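You operate a simulated robot arm through the tools that you are given. There is no shell and no other tool. Be economical: measure what you need, move in short steps, check, and stop when the job is done.

You run a simulated two-armed robot. Do the job below in one go: nothing can be reset, and whatever is moved stays where it is left.

JOB
On the board top, fold the shop cloth in half.

It is judged by the outcome, as a careful person would: the job done as asked, and still so three seconds after it is handed in. It fails if anything else is knocked over, pushed out of place, dropped, spilled or broken. Flat cloth is picked up by pressing the open fingertips on it (5 to 10 N) and closing them slowly along it; thin cloth reads only 2 to 8 mm in the jaws.

ROBOT AND FRAMES
Two 7-joint arms with two-finger grippers on one trunk, on a base that drives. Base frame: it is fixed to the floor where the robot stands at the start and does not move with it; the origin is under the middle of the robot, x ahead of it, y to its left, z up; the surface under the hand at the start is at about z = 0.74. Units: m, degrees, N and s.
The left shoulder is at the start at [0.132, 0.216, 1.038], the right one opposite. With the tool pointing down near the work surface each hand reaches from about 0.4 to 0.88 m from the robot's upright axis, wherever it stands, measured 20 degrees to its own side. Places, roughly: board top [0.6, 0, 0.7]. Payload 3.18 kg a hand.
The tool frame of a hand sits at the grasp point between the pads (the TCP): z along the fingers, y along the line on which they close. The tips reach 0.03 m beyond it. Largest opening 0.144 m; the body of the gripper starts 0.103 m behind the TCP.
Orientation is that of the tool frame in the base frame, as a unit quaternion [x, y, z, w]. With the fingers straight down and closing along the base's y, the tool's x points along the base's -x, its y along +y and its z along -z.

CONTROLS
- The arms move only by the tool arm_command. It takes "left_steps", "right_steps" or both (then of equal length, played together; a hand with none holds still); each is a list of rows, each a list of 7 numbers: the shift along the tool's x, y, z in cm, then the turn, a rotation vector about the tool's x, y, z in degrees, then the opening, from 0 (shut) to 1 (fully open). In form: [[x, y, z, rx, ry, rz, fingers], ...]. A call has 1 to 10 rows; each row shifts and turns the commanded pose from where the row before left it, along the tool's axes as they then stand. Each row takes 0.2 s and may step no farther than 0.05 m and 8.6 degrees from the row before; otherwise, or with a gripper value out of range, the whole call is refused. A pose out of reach is approached as far as the arm can. The call stops where the force on the tool passes 40 N (or 10 N more than at its start, if that is more) or the arm is blocked; 0.2 s more then pass. The fingers move at their own pace and stop on an object; they squeeze with about 22 N. The grip force told is the motor's: it shows also when the fingers shut on nothing. Time passes only in rows, and 0.2 s behind the last, so rows that do not move let the fingers close. The reply holds the time, the measured pose of the TCP, the force on the tool along the base axes, the opening and the grip force, in the units named above and with some noise, with the torque about the TCP (base axes, N m) and any sound that the robot's microphone picked up.
- Cameras (640 x 400 px; columns grow to the right, rows downward): "scene" is now at [0.2527, 0.0045, 1.2074]; the picture's right is [0.04, -1.00, 0.00], its down [-0.70, -0.03, -0.71] and it looks along [0.71, 0.03, -0.70] (base axes); focal length 257 px, centre (320, 200). "left" rides on the left gripper at [0.077, -0.016, -0.143] in its tool frame; the picture's right is [0.21, 0.98, 0.00], its down [-0.84, 0.18, -0.51] and it looks along [-0.50, 0.11, 0.86] (tool axes); focal length 218 px, centre (320, 200). "right" rides on the right gripper at [0.076, 0.016, -0.143] in its tool frame; the picture's right is [-0.21, 0.98, 0.00], its down [-0.84, -0.18, -0.51] and it looks along [-0.50, -0.11, 0.86] (tool axes); focal length 218 px, centre (320, 200).
- get_image(camera): a new picture of that camera. The clock stands still meanwhile.
- slide_trunk(by): slides the trunk up (or, below 0, down) by that many m; the arms and the scene camera ride with it, the base frame stays. It gives what a move gives, with no picture.
- base_move(legs): drives the robot by 1 to 6 legs, each [ahead, left, turn to the left] in m, m and degrees, along the robot's own axes; the way and the turn of a leg run together, so that a leg with both is an arc; at most 1.5 m and 180 degrees a leg. The arms and the cameras ride along, it lands a little off, and it stops where it bumps. It gives what a move gives.
- pan_tilt(pan, tilt): turns the head with the scene camera to pan (to the left, within 80 degrees either way) and tilt (down, from -29 to 69), counted from straight ahead of the robot. It gives what a move gives.
- locate(camera, pixels): there is no depth. For up to 12 entries [column, row, z] of the newest picture of that camera ("zoom" is the newest enlarged one), the place [x, y] in the base frame at which the ray of that pixel passes the height z, good to about 0.002 m. The clock stands still meanwhile.
- inspect(camera, box): a new picture of the part [left, top, right, bottom] of that camera's present view, enlarged. The clock stands still meanwhile.
- close_job(): hands the job in; it is judged then, once.

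Go step by step. Measure first, check grasps and placings, and put right what went wrong. The budget is 80 turns and 78 pictures, counting those below and the enlarged ones. Unless the task says otherwise, let go and move clear before handing in, and close with one line.

The tools are called after "Request:" as a command line: name --argument value ..., lists and objects as JSON in quotes. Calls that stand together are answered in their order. arm_command: Moves the arms, as the interface text tells. Its arguments: {"type":"object","properties":{"left_steps":{"type":"array","items":{"type":"array","items":{"type":"number"}}},"right_steps":{"type":"array","items":{"type":"array","items":{"type":"number"}}}},"required":[]} The other tools are called the same way: slide_trunk (by) slides the trunk up or down; base_move (legs) drives the base; pan_tilt (pan, tilt) turns the head that bears the scene camera; get_image (camera) takes a picture; locate (camera, pixels) gives the place at which the rays of pixels pass given heights; inspect (camera, box) takes an enlarged picture of a part of a camera's view; close_job () hands the job in.

At the start:

```text
clock: 0.0
left_ee_pos: [0.5643, 0.3898, 0.9145]
left_ee_rot: [-0.001, 1.0, 0.0, 0.0]
left_force: [-0.3, -0.6, 0.1]
left_torque: [0.0, 0.01, 0.0]
left_opening: 0.144
left_grasp_force: 0.0
right_ee_pos: [0.4827, -0.1109, 0.9298]
right_ee_rot: [0.0, 1.0, 0.0, 0.0]
right_force: [1.1, -0.4, 1.1]
right_torque: [0.03, 0.01, 0.01]
right_opening: 0.1437
right_grasp_force: 0.0
trunk travel left (down, up): [-0.125, 0.244]
robot x, y, heading: [0.0037, -0.0006, -0.0]
head pan, tilt: [2.4, 44.6]
```

scene: 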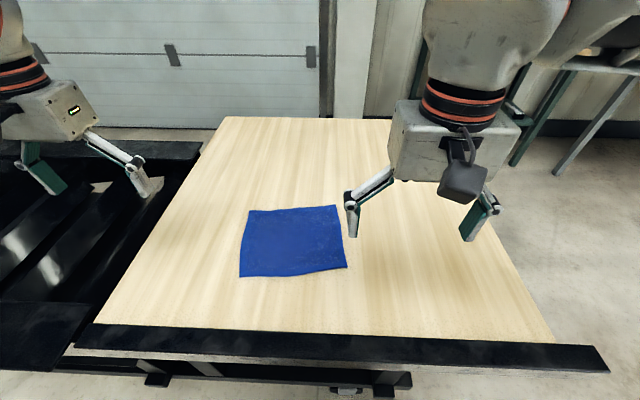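
right: 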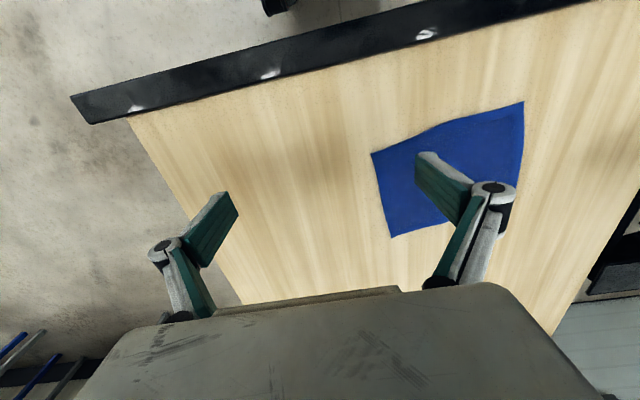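
left: 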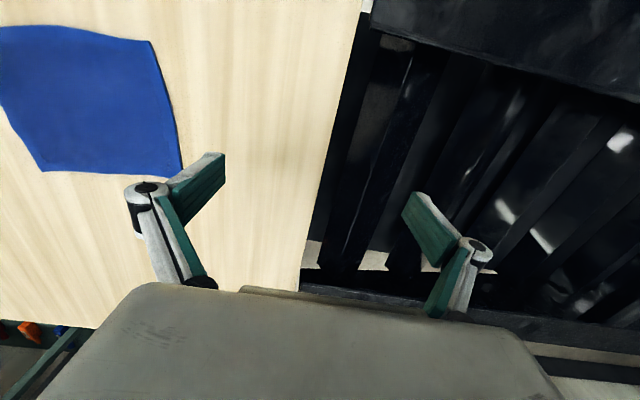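

The scene picture shows the blue cloth with corners near (249,211), (336,205), (347,268), (240,277). I'll locate them at the surface height and enlarge the view.

Request:
locate --camera "scene" --pixels '[[249, 211, 0.74], [336, 205, 0.74], [347, 268, 0.74], [240, 277, 0.74], [310, 273, 0.74], [222, 117, 0.74], [95, 324, 0.74], [555, 343, 0.74]]'

Request:
inspect --camera "scene" --box '[220, 180, 380, 300]'

Request:
locate --camera "left" --pixels '[[182, 173, 0.74], [150, 40, 0.74], [44, 171, 0.74], [182, 173, 0.7], [150, 40, 0.7]]'

Request:
locate --camera "right" --pixels '[[372, 153, 0.74], [523, 102, 0.74], [392, 238, 0.74]]'

```text
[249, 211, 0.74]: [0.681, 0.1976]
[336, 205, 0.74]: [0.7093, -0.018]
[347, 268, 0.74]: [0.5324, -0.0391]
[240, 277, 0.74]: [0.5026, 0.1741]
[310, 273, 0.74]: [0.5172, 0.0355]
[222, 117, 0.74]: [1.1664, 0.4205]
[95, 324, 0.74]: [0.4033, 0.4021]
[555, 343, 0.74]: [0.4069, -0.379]
```

```text
3.33 times, centred on (300, 240) of scene
```

zoom: 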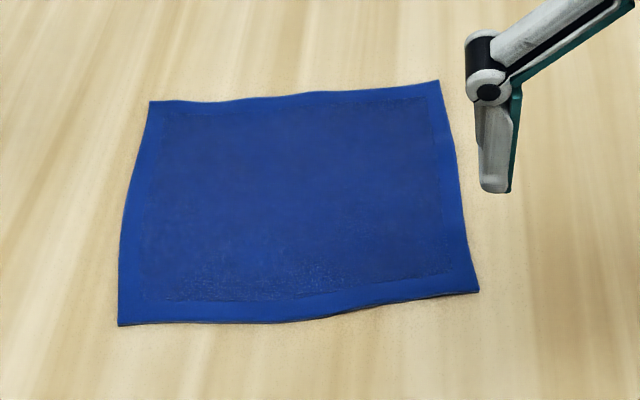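

```text
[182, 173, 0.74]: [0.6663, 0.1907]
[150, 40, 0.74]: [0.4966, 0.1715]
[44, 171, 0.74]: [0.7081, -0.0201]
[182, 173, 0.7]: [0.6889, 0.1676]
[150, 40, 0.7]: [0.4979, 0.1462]
```

```text
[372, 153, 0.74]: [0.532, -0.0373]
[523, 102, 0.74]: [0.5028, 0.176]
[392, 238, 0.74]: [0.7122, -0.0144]
```

The locate results agree at z≈0.74: far-left A(0.68,0.197), far-right B(0.709,-0.018), near-right C(0.532,-0.039), near-left D(0.503,0.175). I'll fold the far edge onto the near edge with both hands. First I'll back off a bit for room and turn the grippers so they close across the edge, with the cameras facing outward.

Request:
base_move --legs '[[-0.08, 0, 0]]'

Request:
arm_command --left_steps '[[0, 0, 0, 0, 0, 8.26, 0.5], [0, 0, 0, 0, 0, 8.26, 0.3], [0, 0, 0, 0, 0, 8.26, 0.3], [0, 0, 0, 0, 0, 8.26, 0.3], [0, 0, 0, 0, 0, 8.26, 0.3], [0, 0, 0, 0, 0, 8.26, 0.3], [0, 0, 0, 0, 0, 8.26, 0.3], [0, 0, 0, 0, 0, 8.26, 0.3], [0, 0, 0, 0, 0, 8.26, 0.3], [0, 0, 0, 0, 0, 8.26, 0.3]]' --right_steps '[[0, 0, 0, 0, 0, -8.12, 0.5], [0, 0, 0, 0, 0, -8.12, 0.3], [0, 0, 0, 0, 0, -8.12, 0.3], [0, 0, 0, 0, 0, -8.12, 0.3], [0, 0, 0, 0, 0, -8.12, 0.3], [0, 0, 0, 0, 0, -8.12, 0.3], [0, 0, 0, 0, 0, -8.12, 0.3], [0, 0, 0, 0, 0, -8.12, 0.3], [0, 0, 0, 0, 0, -8.12, 0.3], [0, 0, 0, 0, 0, -8.12, 0.3]]'

```text
clock: 1.2
left_ee_pos: [0.4847, 0.3908, 0.9143]
left_ee_rot: [-0.001, 1.0, 0.0, 0.002]
left_force: [0.1, 1.0, -0.1]
left_torque: [0.03, 0.03, 0.01]
left_opening: 0.144
left_grasp_force: 0.1
right_ee_pos: [0.4019, -0.1112, 0.9316]
right_ee_rot: [0.001, 1.0, 0.0, 0.001]
right_force: [-0.7, -0.4, 0.0]
right_torque: [0.0, -0.05, 0.0]
right_opening: 0.1442
right_grasp_force: 0.1
trunk travel left (down, up): [-0.125, 0.244]
robot x, y, heading: [-0.0774, -0.0015, 0.1]
head pan, tilt: [2.4, 44.6]
stopped in leg 1: the robot was blocked; the commanded pose is now the measured one
```

```text
clock: 3.4
left_ee_pos: [0.4843, 0.3895, 0.9147]
left_ee_rot: [0.66, 0.752, 0.0, 0.0]
left_force: [0.0, -0.7, 0.1]
left_torque: [0.02, -0.02, -0.03]
left_opening: 0.0431
left_grasp_force: 0.1
right_ee_pos: [0.4035, -0.1125, 0.9287]
right_ee_rot: [-0.388, 0.922, -0.001, 0.002]
right_force: [1.0, 0.4, -0.7]
right_torque: [-0.01, -0.01, 0.0]
right_opening: 0.0432
right_grasp_force: 0.0
right hand out of reach, approached as far as the arm can: row 6, 7, 8, 9, 10
trunk travel left (down, up): [-0.125, 0.244]
robot x, y, heading: [-0.0814, -0.001, 0.0]
head pan, tilt: [2.4, 44.6]
```

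The left hand turned as asked, but the right stalled at about 45° (too close in). I'll move the right hand forward and see how its commanded pose responds.

Request:
arm_command --right_steps '[[0, -4, 0, 0, 0, 0, 0.3], [0, -4, 0, 0, 0, 0, 0.3], [0, -4, 0, 0, 0, 0, 0.3]]'

```text
clock: 4.2
left_ee_pos: [0.4844, 0.391, 0.9147]
left_ee_rot: [0.659, 0.752, 0.0, 0.0]
left_force: [-0.1, 0.8, 0.3]
left_torque: [0.03, 0.0, 0.03]
left_opening: 0.0432
left_grasp_force: 0.1
right_ee_pos: [0.4028, -0.1121, 0.9289]
right_ee_rot: [-0.388, 0.922, -0.001, 0.003]
right_force: [0.5, -0.5, 0.6]
right_torque: [-0.01, 0.04, 0.01]
right_opening: 0.0432
right_grasp_force: 0.1
right hand out of reach, approached as far as the arm can: row 1, 2, 3
trunk travel left (down, up): [-0.125, 0.244]
robot x, y, heading: [-0.079, -0.0032, 0.1]
head pan, tilt: [2.4, 44.6]
```

The right hand did not follow, so that turn is past a joint limit. I'll turn it the other way instead.

Request:
arm_command --right_steps '[[0, 0, 0, 0, 0, 8.2, 0.3], [0, 0, 0, 0, 0, 8.2, 0.3], [0, 0, 0, 0, 0, 8.2, 0.3], [0, 0, 0, 0, 0, 8.2, 0.3], [0, 0, 0, 0, 0, 8.2, 0.3], [0, 0, 0, 0, 0, 8.2, 0.3], [0, 0, 0, 0, 0, 8.2, 0.3], [0, 0, 0, 0, 0, 8.2, 0.3], [0, 0, 0, 0, 0, 8.2, 0.3], [0, 0, 0, 0, 0, 7.4, 0.3]]'

Request:
arm_command --right_steps '[[0, 0, 0, 0, 0, 8.26, 0.3], [0, 0, 0, 0, 0, 8.26, 0.3], [0, 0, 0, 0, 0, 8.26, 0.3], [0, 0, 0, 0, 0, 8.26, 0.3], [0, 0, 0, 0, 0, 8.26, 0.3], [0, 0, 0, 0, 0, 8.26, 0.3], [0, 0, 0, 0, 0, 8.26, 0.3], [0, 0, 0, 0, 0, 8.26, 0.3], [0, 0, 0, 0, 0, 8.26, 0.3], [0, 0, 0, 0, 0, 8.26, 0.3]]'

```text
clock: 6.4
left_ee_pos: [0.4839, 0.3905, 0.9147]
left_ee_rot: [0.659, 0.752, 0.0, 0.0]
left_force: [0.1, 0.8, 1.0]
left_torque: [-0.01, 0.02, -0.05]
left_opening: 0.0433
left_grasp_force: 0.0
right_ee_pos: [0.4047, -0.1109, 0.9289]
right_ee_rot: [0.306, 0.952, 0.001, 0.002]
right_force: [-0.3, 0.3, 0.2]
right_torque: [0.0, 0.0, 0.0]
right_opening: 0.0436
right_grasp_force: 0.1
trunk travel left (down, up): [-0.125, 0.244]
robot x, y, heading: [-0.0804, 0.0, -0.1]
head pan, tilt: [2.4, 44.6]
```

```text
clock: 8.6
left_ee_pos: [0.4836, 0.3895, 0.915]
left_ee_rot: [0.659, 0.752, 0.0, 0.0]
left_force: [-0.2, -0.6, 0.3]
left_torque: [-0.03, 0.03, -0.03]
left_opening: 0.0435
left_grasp_force: 0.1
right_ee_pos: [0.4055, -0.1112, 0.9287]
right_ee_rot: [0.858, 0.514, 0.001, 0.001]
right_force: [0.0, -1.1, 0.5]
right_torque: [0.03, 0.03, -0.01]
right_opening: 0.0431
right_grasp_force: 0.2
trunk travel left (down, up): [-0.125, 0.244]
robot x, y, heading: [-0.0816, 0.0002, -0.3]
head pan, tilt: [2.4, 44.6]
```

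The right hand is now about 118° round, so I'll bring it back to 82.6°. Meanwhile the left moves toward above corner A, and the right then goes above corner B.

Request:
arm_command --left_steps '[[-3.33, 2.13, 0, 0, 0, 0, 0.3], [-3.33, 2.13, 0, 0, 0, 0, 0.3], [-3.33, 2.13, 0, 0, 0, 0, 0.3], [-3.33, 2.13, 0, 0, 0, 0, 0.3], [-3.33, 2.13, 0, 0, 0, 0, 0.3]]' --right_steps '[[0, 0, 0, 0, 0, -7.12, 0.3], [0, 0, 0, 0, 0, -7.12, 0.3], [0, 0, 0, 0, 0, -7.12, 0.3], [0, 0, 0, 0, 0, -7.12, 0.3], [0, 0, 0, 0, 0, -7.12, 0.3]]'

Request:
arm_command --right_steps '[[0.87, 3.7, 0, 0, 0, 0, 0.3], [0.87, 3.7, 0, 0, 0, 0, 0.3], [0.87, 3.7, 0, 0, 0, 0, 0.3], [0.87, 3.7, 0, 0, 0, 0, 0.3], [0.87, 3.7, 0, 0, 0, 0, 0.3], [0.87, 3.7, 0, 0, 0, 0, 0.3], [0.87, 3.7, 0, 0, 0, 0, 0.3], [0.87, 3.7, 0, 0, 0, 0, 0.3]]'

Request:
get_image --camera "scene"

```text
clock: 9.8
left_ee_pos: [0.6112, 0.2379, 0.9159]
left_ee_rot: [0.659, 0.752, -0.001, 0.0]
left_force: [1.0, -0.4, -0.5]
left_torque: [0.06, 0.01, 0.03]
left_opening: 0.0433
left_grasp_force: 0.1
right_ee_pos: [0.4046, -0.1123, 0.9293]
right_ee_rot: [0.659, 0.752, 0.001, 0.001]
right_force: [0.1, 0.4, 0.5]
right_torque: [0.03, 0.01, 0.0]
right_opening: 0.0431
right_grasp_force: 0.1
trunk travel left (down, up): [-0.125, 0.244]
robot x, y, heading: [-0.0815, -0.0027, 0.1]
head pan, tilt: [2.4, 44.6]
```

```text
clock: 11.8
left_ee_pos: [0.6108, 0.2372, 0.9169]
left_ee_rot: [0.66, 0.751, -0.001, 0.0]
left_force: [-1.0, 0.3, 0.2]
left_torque: [-0.03, -0.03, 0.01]
left_opening: 0.043
left_grasp_force: 0.1
right_ee_pos: [0.7015, -0.0593, 0.966]
right_ee_rot: [0.692, 0.72, 0.044, -0.028]
right_force: [0.2, 0.4, -1.0]
right_torque: [-0.03, 0.01, -0.05]
right_opening: 0.0433
right_grasp_force: 0.1
right hand out of reach, approached as far as the arm can: row 8
trunk travel left (down, up): [-0.125, 0.244]
robot x, y, heading: [-0.0821, -0.0029, -0.1]
head pan, tilt: [2.4, 44.6]
stopped in row 8 (right hand): the arm was blocked; the commanded pose is now the measured one
```

```text
73 pictures are left
```

scene: 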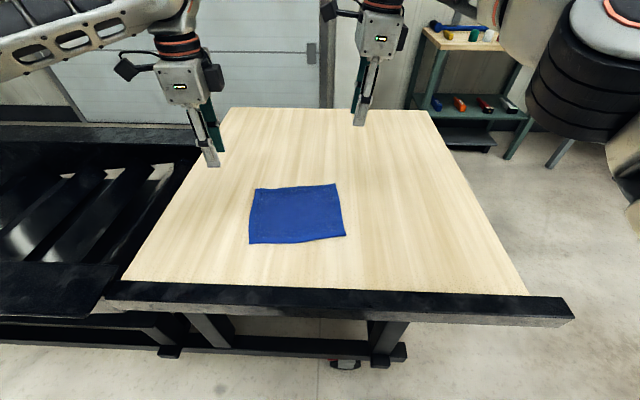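

The right hand ran out of reach at (0.70,-0.06), since the cloth lies left of centre. I'll pull that hand back and shift the robot forward 0.06 and left 0.08 so the cloth is centred.

Request:
arm_command --right_steps '[[-1, -4, 0, 0, 0, 0, 0.3], [-1, -4, 0, 0, 0, 0, 0.3], [-1, -4, 0, 0, 0, 0, 0.3]]'

Request:
base_move --legs '[[0.06, 0.08, 0]]'

```text
clock: 12.6
left_ee_pos: [0.6108, 0.2373, 0.9185]
left_ee_rot: [0.661, 0.751, 0.0, 0.0]
left_force: [0.3, -0.6, -0.2]
left_torque: [0.03, -0.01, 0.01]
left_opening: 0.0433
left_grasp_force: 0.0
right_ee_pos: [0.5817, -0.0927, 0.9613]
right_ee_rot: [0.69, 0.722, 0.042, -0.026]
right_force: [-0.6, 0.3, 0.3]
right_torque: [0.03, 0.0, 0.03]
right_opening: 0.0432
right_grasp_force: 0.1
trunk travel left (down, up): [-0.125, 0.244]
robot x, y, heading: [-0.0785, 0.0026, -0.2]
head pan, tilt: [2.4, 44.6]
```

```text
clock: 13.9
left_ee_pos: [0.6708, 0.3166, 0.9171]
left_ee_rot: [0.661, 0.75, 0.0, 0.001]
left_force: [-0.6, -0.5, -0.2]
left_torque: [-0.01, 0.02, -0.01]
left_opening: 0.0434
left_grasp_force: 0.1
right_ee_pos: [0.6424, -0.012, 0.9598]
right_ee_rot: [0.69, 0.722, 0.041, -0.026]
right_force: [-0.1, 0.0, -0.2]
right_torque: [-0.06, 0.01, 0.01]
right_opening: 0.0431
right_grasp_force: 0.1
trunk travel left (down, up): [-0.125, 0.244]
robot x, y, heading: [-0.0202, 0.0815, -0.0]
head pan, tilt: [2.4, 44.6]
```

Both hands are now well placed. I'll correct the right hand's small tilt, then bring both above their corners at z≈0.85.

Request:
arm_command --left_steps '[[-3.42, -0.67, 0, 0, 0, 0, 0.3], [-3.42, -0.67, 1.7, 0, 0, 0, 0.3], [-3.42, -0.67, 2.5, 0, 0, 0, 0.3], [-3.42, -0.67, 2.5, 0, 0, 0, 0.3], [0, 0, 0, 0, 0, 0, 0.3]]' --right_steps '[[0, 0, 0, 1.56, -5.34, -4.8, 0.3], [0, 1.2, 2.7, 0, 0, 0, 0.3], [0.05, 1.2, 2.7, 0, 0, 0, 0.3], [0.05, 1.2, 2.8, 0, 0, 0, 0.3], [0.05, 1.2, 2.8, 0, 0, 0, 0.3]]'

Request:
get_image --camera "scene"

Request:
get_image --camera "left"

Request:
get_image --camera "right"

```text
clock: 15.1
left_ee_pos: [0.6626, 0.1796, 0.8502]
left_ee_rot: [0.662, 0.75, 0.0, 0.001]
left_force: [0.0, 0.3, -0.4]
left_torque: [-0.02, -0.01, -0.02]
left_opening: 0.0431
left_grasp_force: 0.1
right_ee_pos: [0.6893, -0.0028, 0.8495]
right_ee_rot: [0.66, 0.752, 0.001, 0.001]
right_force: [0.8, -1.4, 1.2]
right_torque: [-0.01, -0.01, -0.04]
right_opening: 0.0431
right_grasp_force: 0.0
trunk travel left (down, up): [-0.125, 0.244]
robot x, y, heading: [-0.0225, 0.0791, 0.1]
head pan, tilt: [2.4, 44.6]
```

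```text
72 pictures are left
```

scene: 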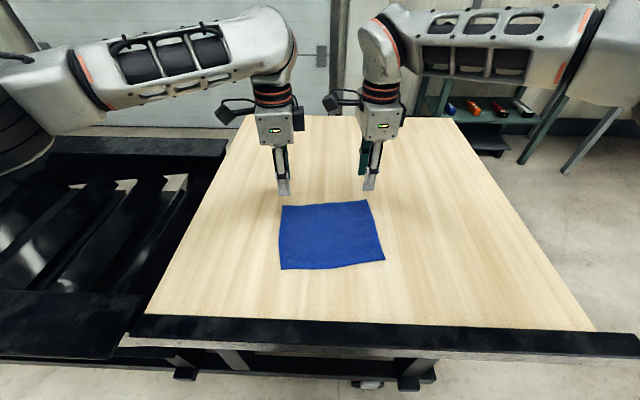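

```text
71 pictures are left
```

left: 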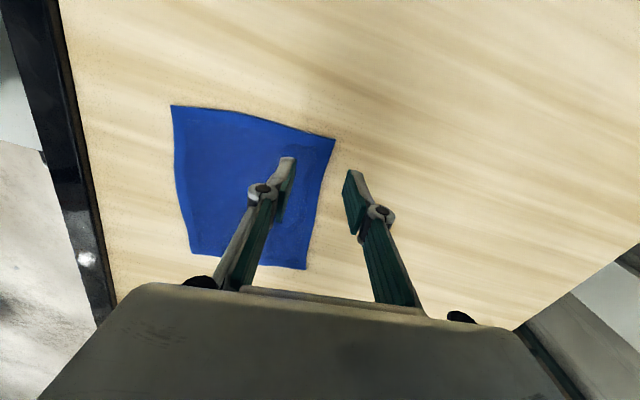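

```text
70 pictures are left
```

right: 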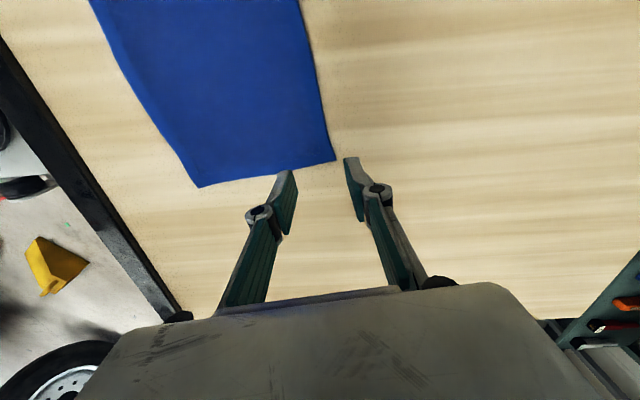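

Both hands hang above the far edge. I'll re-locate the corners from these views: scene (282,206), (368,200), (385,260), (281,269); left (305,269), (335,139), (172,106), (192,255); right (335,160), (199,187).

Request:
locate --camera "left" --pixels '[[305, 269, 0.741], [335, 139, 0.741], [172, 106, 0.741], [192, 255, 0.741]]'

Request:
locate --camera "right" --pixels '[[335, 160, 0.741], [199, 187, 0.741]]'

Request:
locate --camera "scene" --pixels '[[282, 206, 0.741], [368, 200, 0.741], [385, 260, 0.741], [281, 269, 0.741]]'

```text
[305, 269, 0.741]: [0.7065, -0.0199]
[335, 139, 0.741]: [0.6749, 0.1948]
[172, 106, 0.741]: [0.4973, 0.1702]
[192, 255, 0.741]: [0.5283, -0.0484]
```

```text
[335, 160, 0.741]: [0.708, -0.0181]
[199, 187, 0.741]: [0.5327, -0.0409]
```

```text
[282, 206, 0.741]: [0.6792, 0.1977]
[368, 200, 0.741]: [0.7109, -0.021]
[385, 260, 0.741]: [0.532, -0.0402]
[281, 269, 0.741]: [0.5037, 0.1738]
```

The corners are A(0.678,0.196), B(0.708,-0.019), C(0.532,-0.040), D(0.501,0.173). I'll narrow the opening to 0.03 and shift both hands inward about 0.8 cm so both fingertips land on cloth, then lower to just above it.

Request:
arm_command --left_steps '[[0, -0.8, 1.5, 0, 0, 0, 0.21], [0, 0, 2.5, 0, 0, 0, 0.21], [0, 0, 2, 0, 0, 0, 0.21], [0, 0, 1.2, 0, 0, 0, 0.21], [0, 0, 0, 0, 0, 0, 0.21]]' --right_steps '[[0, -0.8, 1.5, 0, 0, 0, 0.21], [0, 0, 2.5, 0, 0, 0, 0.21], [0, 0, 2, 0, 0, 0, 0.21], [0, 0, 1.2, 0, 0, 0, 0.21], [0, 0, 0, 0, 0, 0, 0.21]]'

Request:
get_image --camera "left"

Request:
get_image --camera "right"

```text
clock: 16.3
left_ee_pos: [0.6559, 0.1782, 0.7794]
left_ee_rot: [0.662, 0.75, 0.0, 0.001]
left_force: [-0.6, -0.1, 0.3]
left_torque: [-0.03, -0.01, -0.01]
left_opening: 0.0303
left_grasp_force: 0.0
right_ee_pos: [0.6808, -0.0059, 0.779]
right_ee_rot: [0.66, 0.751, 0.0, 0.0]
right_force: [0.1, -0.4, 0.3]
right_torque: [0.0, -0.01, 0.01]
right_opening: 0.0302
right_grasp_force: 0.0
trunk travel left (down, up): [-0.125, 0.244]
robot x, y, heading: [-0.0194, 0.0796, 0.2]
head pan, tilt: [2.4, 44.6]
```

```text
69 pictures are left
```

left: 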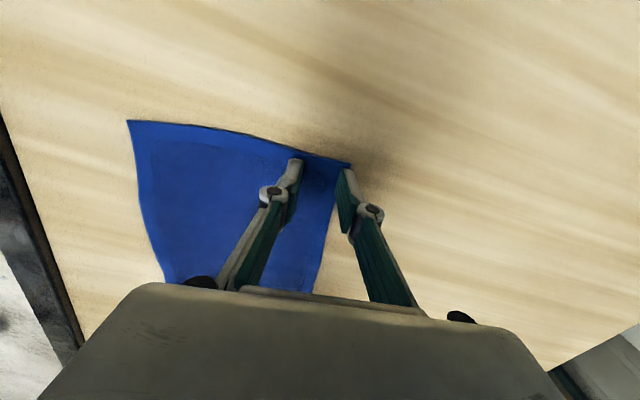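

```text
68 pictures are left
```

right: 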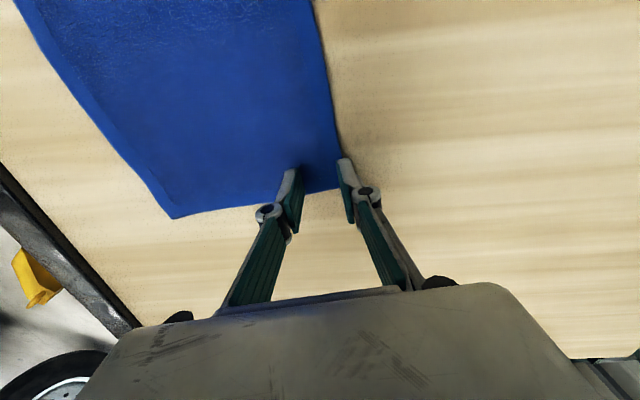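

Tips are about 9 mm above the cloth and the outer fingers sit right at the edge, notably on the right. I'll shift 0.6 cm further in and press down gently in small steps.

Request:
arm_command --left_steps '[[0, -0.6, 0.3, 0, 0, 0, 0.21], [0, 0, 0.3, 0, 0, 0, 0.21], [0, 0, 0.2, 0, 0, 0, 0.21], [0, 0, 0, 0, 0, 0, 0.21]]' --right_steps '[[0, -0.6, 0.3, 0, 0, 0, 0.21], [0, 0, 0.3, 0, 0, 0, 0.21], [0, 0, 0.2, 0, 0, 0, 0.21], [0, 0, 0, 0, 0, 0, 0.21]]'

```text
clock: 17.3
left_ee_pos: [0.6485, 0.1777, 0.7734]
left_ee_rot: [0.661, 0.75, 0.002, 0.002]
left_force: [1.0, 0.3, 3.2]
left_torque: [0.0, -0.03, 0.02]
left_opening: 0.0298
left_grasp_force: 0.1
right_ee_pos: [0.6744, -0.0059, 0.7725]
right_ee_rot: [0.659, 0.752, 0.002, 0.002]
right_force: [-1.5, -0.7, 12.4]
right_torque: [-0.04, 0.06, -0.03]
right_opening: 0.0303
right_grasp_force: 0.1
trunk travel left (down, up): [-0.125, 0.244]
robot x, y, heading: [-0.0213, 0.0813, 0.0]
head pan, tilt: [2.4, 44.6]
```

Contact is made: left 3 N, right 12 N. I'll even these out toward 7 N.

Request:
arm_command --left_steps '[[0, 0, 0.1, 0, 0, 0, 0.21], [0, 0, 0, 0, 0, 0, 0.21]]' --right_steps '[[0, 0, -0.1, 0, 0, 0, 0.21], [0, 0, 0, 0, 0, 0, 0.21]]'

```text
clock: 17.9
left_ee_pos: [0.6479, 0.1755, 0.7721]
left_ee_rot: [0.661, 0.75, 0.001, 0.003]
left_force: [-0.8, 3.8, 10.5]
left_torque: [0.09, 0.03, -0.02]
left_opening: 0.0296
left_grasp_force: 0.1
right_ee_pos: [0.6735, -0.0064, 0.774]
right_ee_rot: [0.66, 0.751, 0.002, 0.002]
right_force: [1.4, 1.0, 10.3]
right_torque: [0.04, -0.03, 0.0]
right_opening: 0.0301
right_grasp_force: 0.0
trunk travel left (down, up): [-0.125, 0.244]
robot x, y, heading: [-0.0214, 0.0804, -0.2]
head pan, tilt: [2.4, 44.6]
```

Both are at about 10 N. I'll back off a hair and close slowly along the cloth.

Request:
arm_command --left_steps '[[0, 0, -0.03, 0, 0, 0, 0.19], [0, 0, 0, 0, 0, 0, 0.165], [0, 0, 0, 0, 0, 0, 0.14], [0, 0, 0, 0, 0, 0, 0.115], [0, 0, 0, 0, 0, 0, 0.09], [0, 0, 0, 0, 0, 0, 0.065], [0, 0, 0, 0, 0, 0, 0.04], [0, 0, 0, 0, 0, 0, 0.02], [0, 0, 0, 0, 0, 0, 0], [0, 0, 0, 0, 0, 0, 0]]' --right_steps '[[0, 0, -0.03, 0, 0, 0, 0.19], [0, 0, 0, 0, 0, 0, 0.165], [0, 0, 0, 0, 0, 0, 0.14], [0, 0, 0, 0, 0, 0, 0.115], [0, 0, 0, 0, 0, 0, 0.09], [0, 0, 0, 0, 0, 0, 0.065], [0, 0, 0, 0, 0, 0, 0.04], [0, 0, 0, 0, 0, 0, 0.02], [0, 0, 0, 0, 0, 0, 0], [0, 0, 0, 0, 0, 0, 0]]'

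Request:
get_image --camera "left"

Request:
get_image --camera "right"

```text
clock: 20.1
left_ee_pos: [0.6472, 0.1747, 0.771]
left_ee_rot: [0.662, 0.75, 0.0, 0.001]
left_force: [-1.1, -0.3, 9.4]
left_torque: [0.02, 0.04, 0.01]
left_opening: 0.0043
left_grasp_force: 21.9
right_ee_pos: [0.6743, -0.0055, 0.7715]
right_ee_rot: [0.66, 0.752, 0.001, 0.0]
right_force: [0.2, -0.7, 1.8]
right_torque: [-0.01, -0.01, -0.03]
right_opening: 0.0036
right_grasp_force: 22.5
trunk travel left (down, up): [-0.125, 0.244]
robot x, y, heading: [-0.024, 0.0791, -0.3]
head pan, tilt: [2.4, 44.6]
```

```text
67 pictures are left
```

left: 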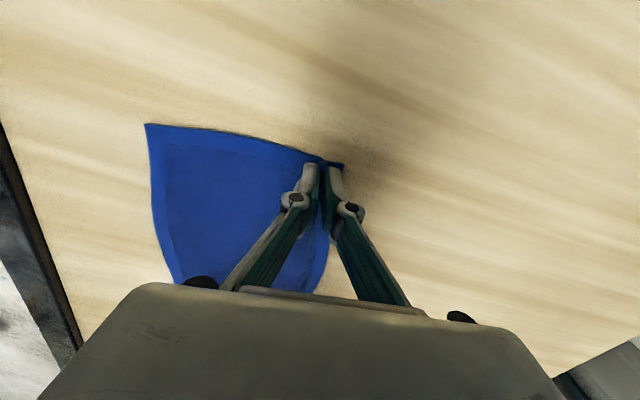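

```text
66 pictures are left
```

right: 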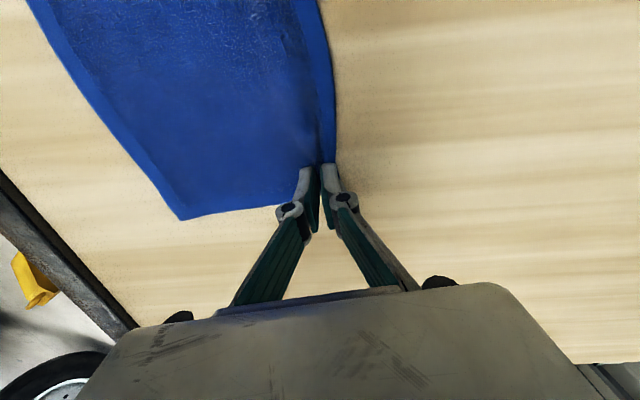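

Both grips hold cloth (4.3 and 3.6 mm), but about 1.5 cm of free flap lies beyond the fingers and would double over when folded. I'll release, rise slightly and regrip closer to the edge.

Request:
arm_command --left_steps '[[0, 0, 0, 0, 0, 0, 0.1], [0, 0, 0, 0, 0, 0, 0.21], [0, 0, -0.8, 0, 0, 0, 0.21], [0, 0, -2, 0, 0, 0, 0.21], [0, 0, 0, 0, 0, 0, 0.21]]' --right_steps '[[0, 0, 0, 0, 0, 0, 0.1], [0, 0, 0, 0, 0, 0, 0.21], [0, 0, -0.8, 0, 0, 0, 0.21], [0, 0, -2, 0, 0, 0, 0.21], [0, 0, 0, 0, 0, 0, 0.21]]'

Request:
get_image --camera "left"

Request:
get_image --camera "right"

Request:
inspect --camera "scene" --box '[250, 160, 410, 280]'

```text
clock: 21.3
left_ee_pos: [0.6483, 0.1754, 0.7974]
left_ee_rot: [0.661, 0.75, -0.001, 0.0]
left_force: [0.9, 0.0, -0.8]
left_torque: [-0.01, -0.01, 0.01]
left_opening: 0.0303
left_grasp_force: 0.0
right_ee_pos: [0.6758, -0.0036, 0.7952]
right_ee_rot: [0.66, 0.751, 0.0, 0.0]
right_force: [-0.2, -0.1, -0.5]
right_torque: [-0.01, 0.02, 0.01]
right_opening: 0.0302
right_grasp_force: 0.0
trunk travel left (down, up): [-0.125, 0.244]
robot x, y, heading: [-0.0198, 0.0777, -0.0]
head pan, tilt: [2.4, 44.6]
```

```text
65 pictures are left
```

left: 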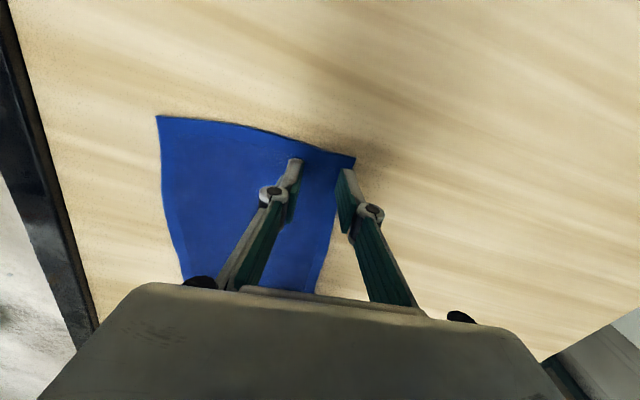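

```text
64 pictures are left
```

right: 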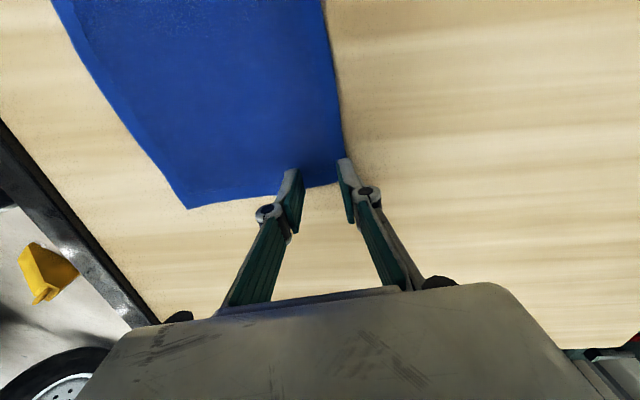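

```text
3.33 times, centred on (330, 220) of scene
```

zoom: 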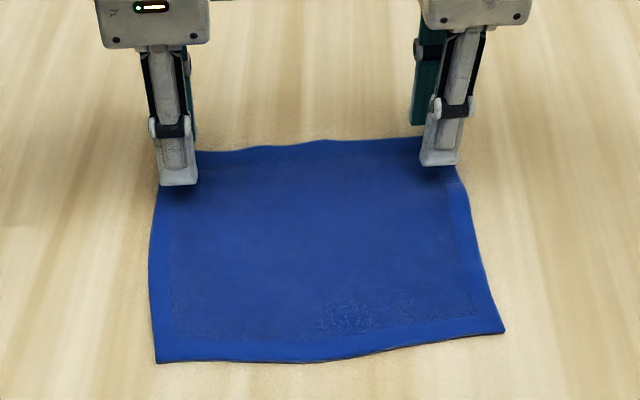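

The cloth springs back flat when released, which is good. Now I'll locate the far corners: left (354,158), right (343,183).

Request:
locate --camera "left" --pixels '[[354, 158, 0.742]]'

Request:
locate --camera "right" --pixels '[[343, 183, 0.742], [341, 120, 0.742]]'

```text
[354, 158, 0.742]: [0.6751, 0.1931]
```

```text
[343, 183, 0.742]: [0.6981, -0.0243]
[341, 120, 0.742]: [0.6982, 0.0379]
```

I'll shift left +1.6 cm and right +0.9 cm outward so the outer finger lands just past the edge, then press down.

Request:
arm_command --left_steps '[[0, 1.6, 0, 0, 0, 0, 0.21], [0, 0, 1.6, 0, 0, 0, 0.21], [0, 0, 0.6, 0, 0, 0, 0.21], [0, 0, 0.3, 0, 0, 0, 0.21], [0, 0, 0, 0, 0, 0, 0.21]]' --right_steps '[[0, 0.9, 0, 0, 0, 0, 0.21], [0, 0, 1.4, 0, 0, 0, 0.21], [0, 0, 0.6, 0, 0, 0, 0.21], [0, 0, 0.25, 0, 0, 0, 0.21], [0, 0, 0, 0, 0, 0, 0.21]]'

Request:
get_image --camera "left"

Request:
get_image --camera "right"

```text
clock: 22.5
left_ee_pos: [0.6659, 0.1774, 0.7724]
left_ee_rot: [0.662, 0.75, 0.0, 0.001]
left_force: [0.6, 0.8, 1.9]
left_torque: [-0.04, 0.03, -0.01]
left_opening: 0.0302
left_grasp_force: 0.2
right_ee_pos: [0.6833, -0.0042, 0.7769]
right_ee_rot: [0.66, 0.751, 0.0, 0.0]
right_force: [-0.3, -0.5, -0.7]
right_torque: [-0.05, -0.01, 0.01]
right_opening: 0.0303
right_grasp_force: 0.0
trunk travel left (down, up): [-0.125, 0.244]
robot x, y, heading: [-0.0171, 0.0826, -0.0]
head pan, tilt: [2.4, 44.6]
```

```text
62 pictures are left
```

left: 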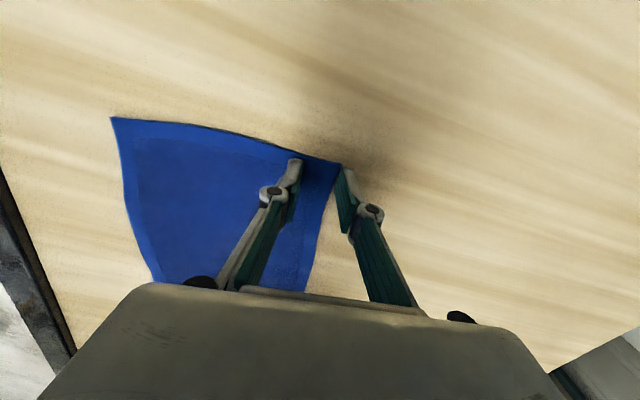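

```text
61 pictures are left
```

right: 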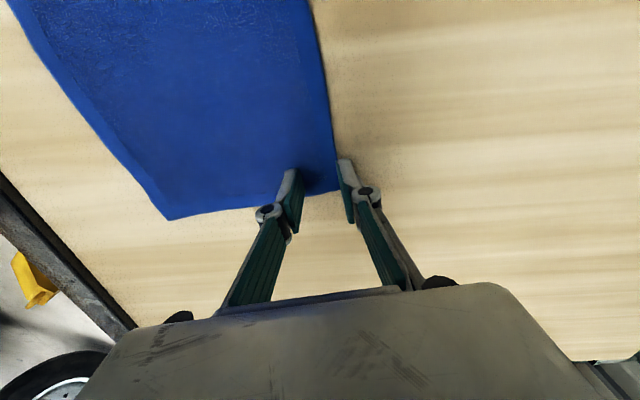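

The outer fingers now sit just past the edge. I'll press to about 7 N.

Request:
arm_command --left_steps '[[0, 0, 0.08, 0, 0, 0, 0.21], [0, 0, 0, 0, 0, 0, 0.21], [0, 0, 0, 0, 0, 0, 0.21]]' --right_steps '[[0, 0, 0.3, 0, 0, 0, 0.21], [0, 0, 0.15, 0, 0, 0, 0.21], [0, 0, 0, 0, 0, 0, 0.21]]'

```text
clock: 23.3
left_ee_pos: [0.6656, 0.1787, 0.7732]
left_ee_rot: [0.661, 0.751, 0.001, 0.002]
left_force: [-0.2, -0.1, 1.9]
left_torque: [-0.03, 0.05, 0.02]
left_opening: 0.03
left_grasp_force: 0.0
right_ee_pos: [0.6841, -0.0051, 0.7731]
right_ee_rot: [0.661, 0.751, 0.002, 0.001]
right_force: [-0.7, 0.5, 4.2]
right_torque: [0.0, 0.06, 0.03]
right_opening: 0.0303
right_grasp_force: 0.0
trunk travel left (down, up): [-0.125, 0.244]
robot x, y, heading: [-0.019, 0.0791, -0.0]
head pan, tilt: [2.4, 44.6]
```

Left needs a bit more force and right slightly more; then I'll close slowly.

Request:
arm_command --left_steps '[[0, 0, 0.12, 0, 0, 0, 0.21], [0, 0, 0, 0, 0, 0, 0.18], [0, 0, 0, 0, 0, 0, 0.155], [0, 0, 0, 0, 0, 0, 0.13], [0, 0, 0, 0, 0, 0, 0.105], [0, 0, 0, 0, 0, 0, 0.08], [0, 0, 0, 0, 0, 0, 0.055], [0, 0, 0, 0, 0, 0, 0.03], [0, 0, 0, 0, 0, 0, 0], [0, 0, 0, 0, 0, 0, 0]]' --right_steps '[[0, 0, 0.05, 0, 0, 0, 0.21], [0, 0, 0, 0, 0, 0, 0.18], [0, 0, 0, 0, 0, 0, 0.155], [0, 0, 0, 0, 0, 0, 0.13], [0, 0, 0, 0, 0, 0, 0.105], [0, 0, 0, 0, 0, 0, 0.08], [0, 0, 0, 0, 0, 0, 0.055], [0, 0, 0, 0, 0, 0, 0.03], [0, 0, 0, 0, 0, 0, 0], [0, 0, 0, 0, 0, 0, 0]]'

Request:
get_image --camera "left"

Request:
get_image --camera "right"

```text
clock: 25.5
left_ee_pos: [0.6639, 0.1786, 0.7714]
left_ee_rot: [0.661, 0.751, 0.001, 0.001]
left_force: [-0.7, -0.6, 1.8]
left_torque: [-0.01, 0.07, -0.01]
left_opening: 0.0073
left_grasp_force: 21.5
right_ee_pos: [0.6836, -0.0056, 0.7718]
right_ee_rot: [0.66, 0.751, 0.001, 0.0]
right_force: [-0.9, 0.7, 1.7]
right_torque: [0.02, 0.0, 0.02]
right_opening: 0.0036
right_grasp_force: 22.4
trunk travel left (down, up): [-0.125, 0.244]
robot x, y, heading: [-0.0188, 0.0783, 0.1]
head pan, tilt: [2.4, 44.6]
```

```text
60 pictures are left
```

left: 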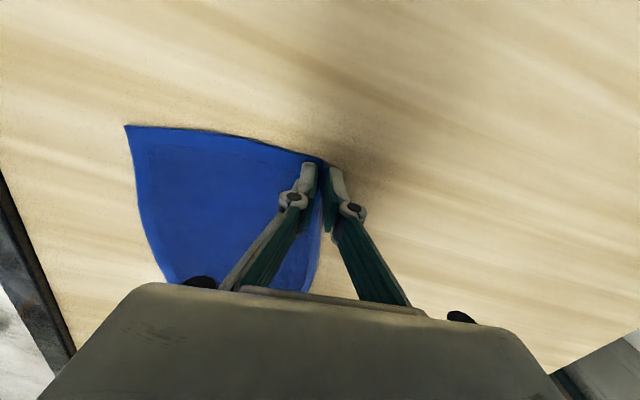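

```text
59 pictures are left
```

right: 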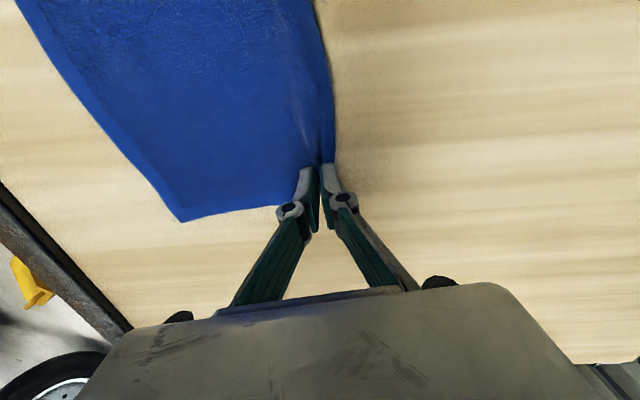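

Both pinch near the edge with almost no flap (7.3 and 3.6 mm). I'll lift 4 cm while moving slightly inward, then check.

Request:
arm_command --left_steps '[[0, 0, -1, 0, 0, 0, 0], [0, -0.3, -1, 0, 0, 0, 0], [0, -0.5, -1, 0, 0, 0, 0], [0, -0.7, -1, 0, 0, 0, 0]]' --right_steps '[[0, 0, -1, 0, 0, 0, 0], [0, -0.3, -1, 0, 0, 0, 0], [0, -0.5, -1, 0, 0, 0, 0], [0, -0.7, -1, 0, 0, 0, 0]]'

Request:
get_image --camera "left"

Request:
get_image --camera "right"

Request:
inspect --camera "scene" --box '[250, 160, 410, 280]'

```text
clock: 26.5
left_ee_pos: [0.6508, 0.1766, 0.8116]
left_ee_rot: [0.661, 0.75, 0.0, 0.001]
left_force: [0.5, -0.5, -0.6]
left_torque: [-0.01, -0.02, -0.02]
left_opening: 0.0067
left_grasp_force: 22.4
right_ee_pos: [0.6695, -0.0077, 0.8137]
right_ee_rot: [0.66, 0.751, 0.001, 0.002]
right_force: [-0.3, 0.3, -0.5]
right_torque: [0.0, -0.05, 0.03]
right_opening: 0.0034
right_grasp_force: 22.2
trunk travel left (down, up): [-0.125, 0.244]
robot x, y, heading: [-0.0184, 0.0835, 0.1]
head pan, tilt: [2.4, 44.6]
```

```text
58 pictures are left
```

left: 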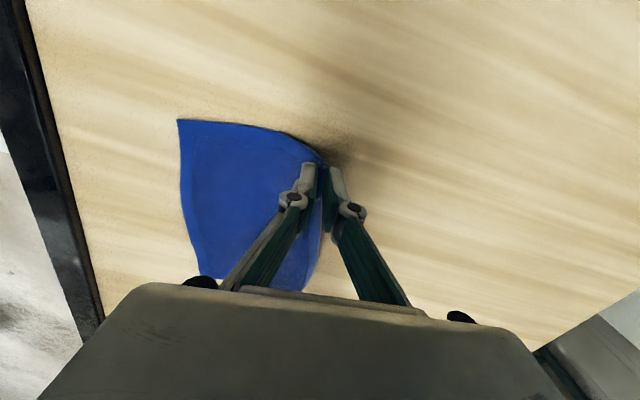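

```text
57 pictures are left
```

right: 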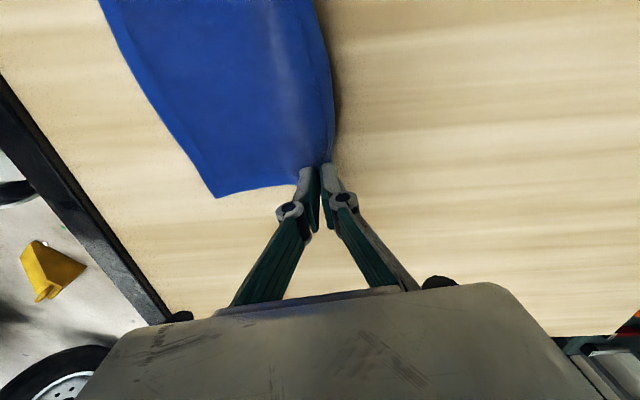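

```text
3.33 times, centred on (330, 220) of scene
```

zoom: 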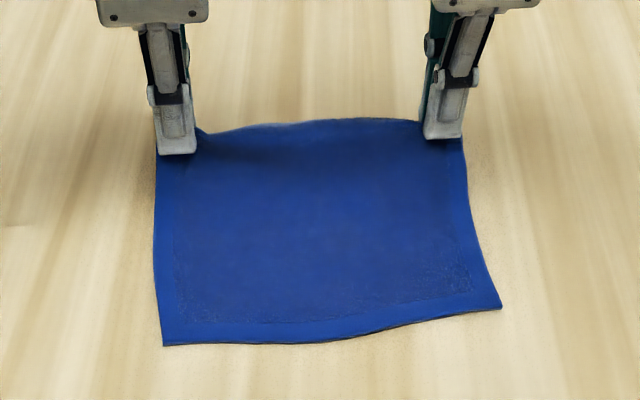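

The near edge stays put and both corners are lifted cleanly. Next I'll carry the edge in an arc over the mid-line, then tilt the fingers about 30° with the bodies toward the robot.

Request:
arm_command --left_steps '[[0, -1.45, -0.7, 0, 0, 0, 0], [0, -1.45, -0.7, 0, 0, 0, 0], [0, -1.55, -0.4, 0, 0, 0, 0], [0, -1.55, -0.4, 0, 0, 0, 0], [0, -1.4, 0.35, 0, 0, 0, 0], [0, -1.4, 0.35, 0, 0, 0, 0], [0, -0.9, 0.65, 0, 0, 0, 0], [0, -0.9, 0.65, 0, 0, 0, 0]]' --right_steps '[[0, -1.2, -0.6, 0, 0, 0, 0], [0, -1.2, -0.6, 0, 0, 0, 0], [0, -1.55, -0.4, 0, 0, 0, 0], [0, -1.55, -0.4, 0, 0, 0, 0], [0, -1.4, 0.35, 0, 0, 0, 0], [0, -1.4, 0.35, 0, 0, 0, 0], [0, -0.9, 0.65, 0, 0, 0, 0], [0, -0.9, 0.65, 0, 0, 0, 0]]'

Request:
arm_command --left_steps '[[0, -0.26, 0.01, -5, 0, 0, 0], [0, -0.26, 0.01, -5, 0, 0, 0], [0, -0.26, 0.01, -5, 0, 0, 0], [0, -0.26, 0.01, -5, 0, 0, 0], [0, -0.26, 0.01, -5, 0, 0, 0], [0, -0.26, 0.01, -5, 0, 0, 0]]' --right_steps '[[0, -0.26, 0.01, -5, 0, 0, 0], [0, -0.26, 0.01, -5, 0, 0, 0], [0, -0.26, 0.01, -5, 0, 0, 0], [0, -0.26, 0.01, -5, 0, 0, 0], [0, -0.26, 0.01, -5, 0, 0, 0], [0, -0.26, 0.01, -5, 0, 0, 0]]'

Request:
get_image --camera "left"

Request:
get_image --camera "scene"

```text
clock: 28.3
left_ee_pos: [0.544, 0.1627, 0.8121]
left_ee_rot: [0.661, 0.75, 0.001, 0.0]
left_force: [-0.5, -1.1, -1.0]
left_torque: [-0.01, -0.01, 0.0]
left_opening: 0.0072
left_grasp_force: 22.4
right_ee_pos: [0.568, -0.0208, 0.8118]
right_ee_rot: [0.66, 0.751, 0.001, 0.001]
right_force: [-0.5, 0.1, 0.6]
right_torque: [0.01, -0.01, 0.03]
right_opening: 0.0034
right_grasp_force: 22.0
trunk travel left (down, up): [-0.125, 0.244]
robot x, y, heading: [-0.0217, 0.0805, -0.5]
head pan, tilt: [2.4, 44.6]
```

```text
clock: 29.7
left_ee_pos: [0.529, 0.1598, 0.8086]
left_ee_rot: [0.638, 0.724, 0.196, 0.172]
left_force: [-0.4, -0.2, -0.2]
left_torque: [-0.02, -0.02, 0.01]
left_opening: 0.006
left_grasp_force: 21.8
right_ee_pos: [0.5546, -0.0218, 0.8076]
right_ee_rot: [0.637, 0.725, 0.196, 0.172]
right_force: [0.2, 0.2, -0.1]
right_torque: [0.01, 0.03, 0.01]
right_opening: 0.0038
right_grasp_force: 23.9
trunk travel left (down, up): [-0.125, 0.244]
robot x, y, heading: [-0.0215, 0.0796, 0.1]
head pan, tilt: [2.4, 44.6]
```

```text
55 pictures are left
```

left: 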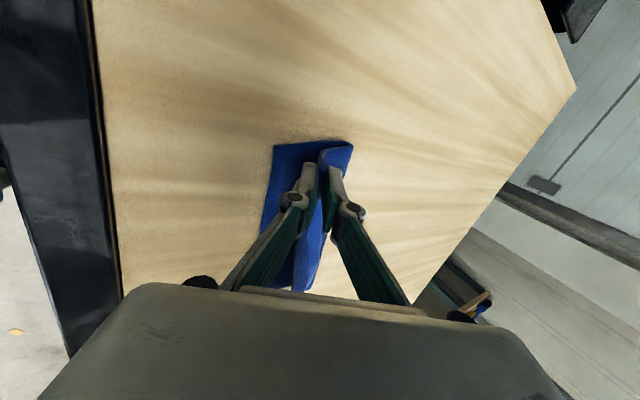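

```text
54 pictures are left
```

scene: 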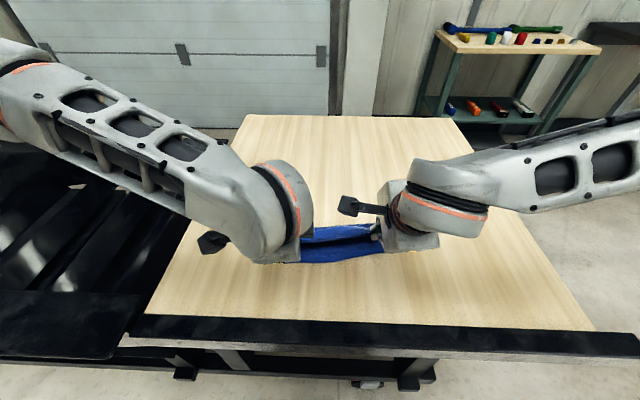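

The cloth is folding over nicely: in the left view the near corner D is at about (274,146) and the fold at (352,143). I'll locate these to set the final placement.

Request:
locate --camera "left" --pixels '[[274, 145, 0.742], [262, 225, 0.742], [352, 143, 0.755]]'

Request:
inspect --camera "scene" --box '[270, 200, 430, 290]'

```text
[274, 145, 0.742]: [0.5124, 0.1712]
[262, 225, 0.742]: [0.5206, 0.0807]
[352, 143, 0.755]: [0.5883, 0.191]
```

```text
4.00 times, centred on (350, 245) of scene
```

zoom: 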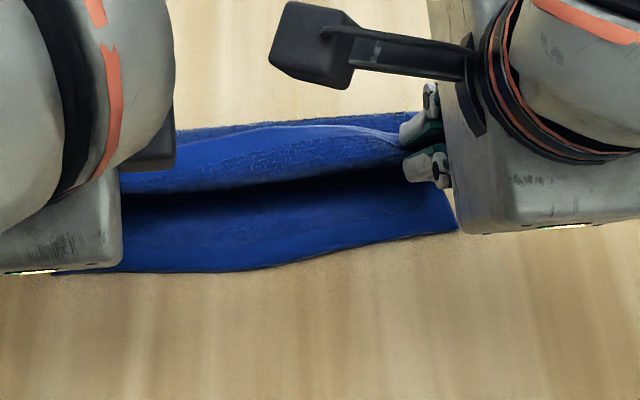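

The near edge is at n≈0.53 and the pinch is at about 0.56. I'll lower the pinch to just above the lower layer while moving about 1 cm further toward the near edge.

Request:
arm_command --left_steps '[[0, -0.685, 0.586, 0, 0, 0, 0], [0, -0.685, 0.586, 0, 0, 0, 0], [0, -0.685, 0.586, 0, 0, 0, 0], [0, -0.685, 0.586, 0, 0, 0, 0], [0, 0, 0, 0, 0, 0, 0]]' --right_steps '[[0, -0.685, 0.586, 0, 0, 0, 0], [0, -0.685, 0.586, 0, 0, 0, 0], [0, -0.685, 0.586, 0, 0, 0, 0], [0, -0.685, 0.586, 0, 0, 0, 0], [0, 0, 0, 0, 0, 0, 0]]'

Request:
get_image --camera "left"

Request:
get_image --camera "right"

Request:
inspect --camera "scene" --box '[270, 200, 430, 290]'

```text
clock: 30.9
left_ee_pos: [0.516, 0.159, 0.7746]
left_ee_rot: [0.639, 0.724, 0.194, 0.172]
left_force: [0.0, -0.7, -0.8]
left_torque: [0.04, -0.01, 0.04]
left_opening: 0.0058
left_grasp_force: 22.4
right_ee_pos: [0.5419, -0.0237, 0.7711]
right_ee_rot: [0.638, 0.725, 0.196, 0.172]
right_force: [0.0, 0.3, 4.7]
right_torque: [0.03, 0.01, 0.03]
right_opening: 0.003
right_grasp_force: 23.2
trunk travel left (down, up): [-0.125, 0.244]
robot x, y, heading: [-0.0203, 0.0788, -0.3]
head pan, tilt: [2.4, 44.6]
```

```text
52 pictures are left
```

left: 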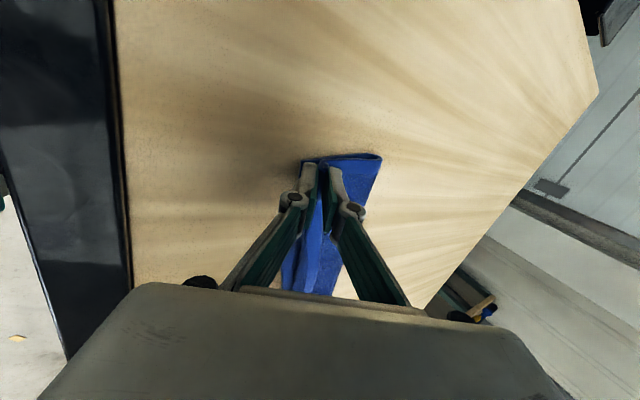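

```text
51 pictures are left
```

right: 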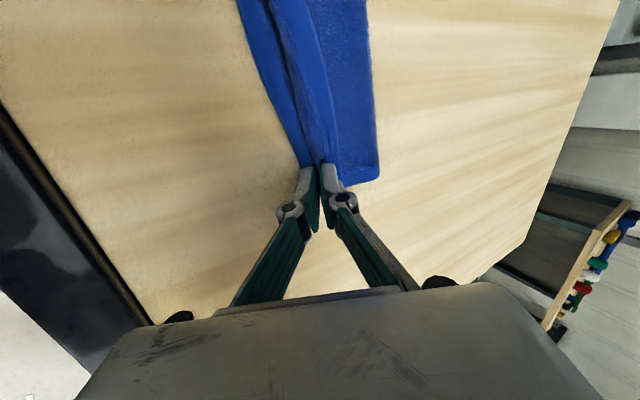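

```text
4.00 times, centred on (350, 245) of scene
```

zoom: 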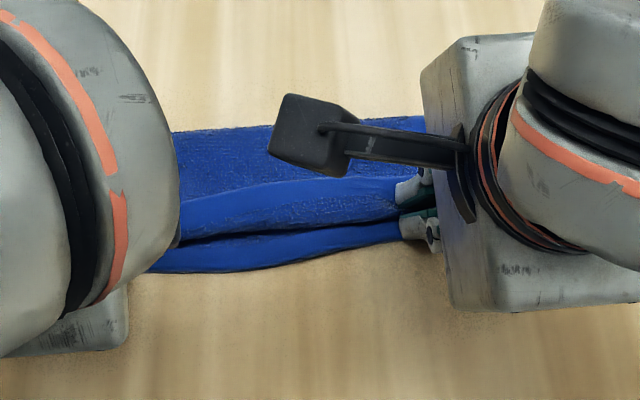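

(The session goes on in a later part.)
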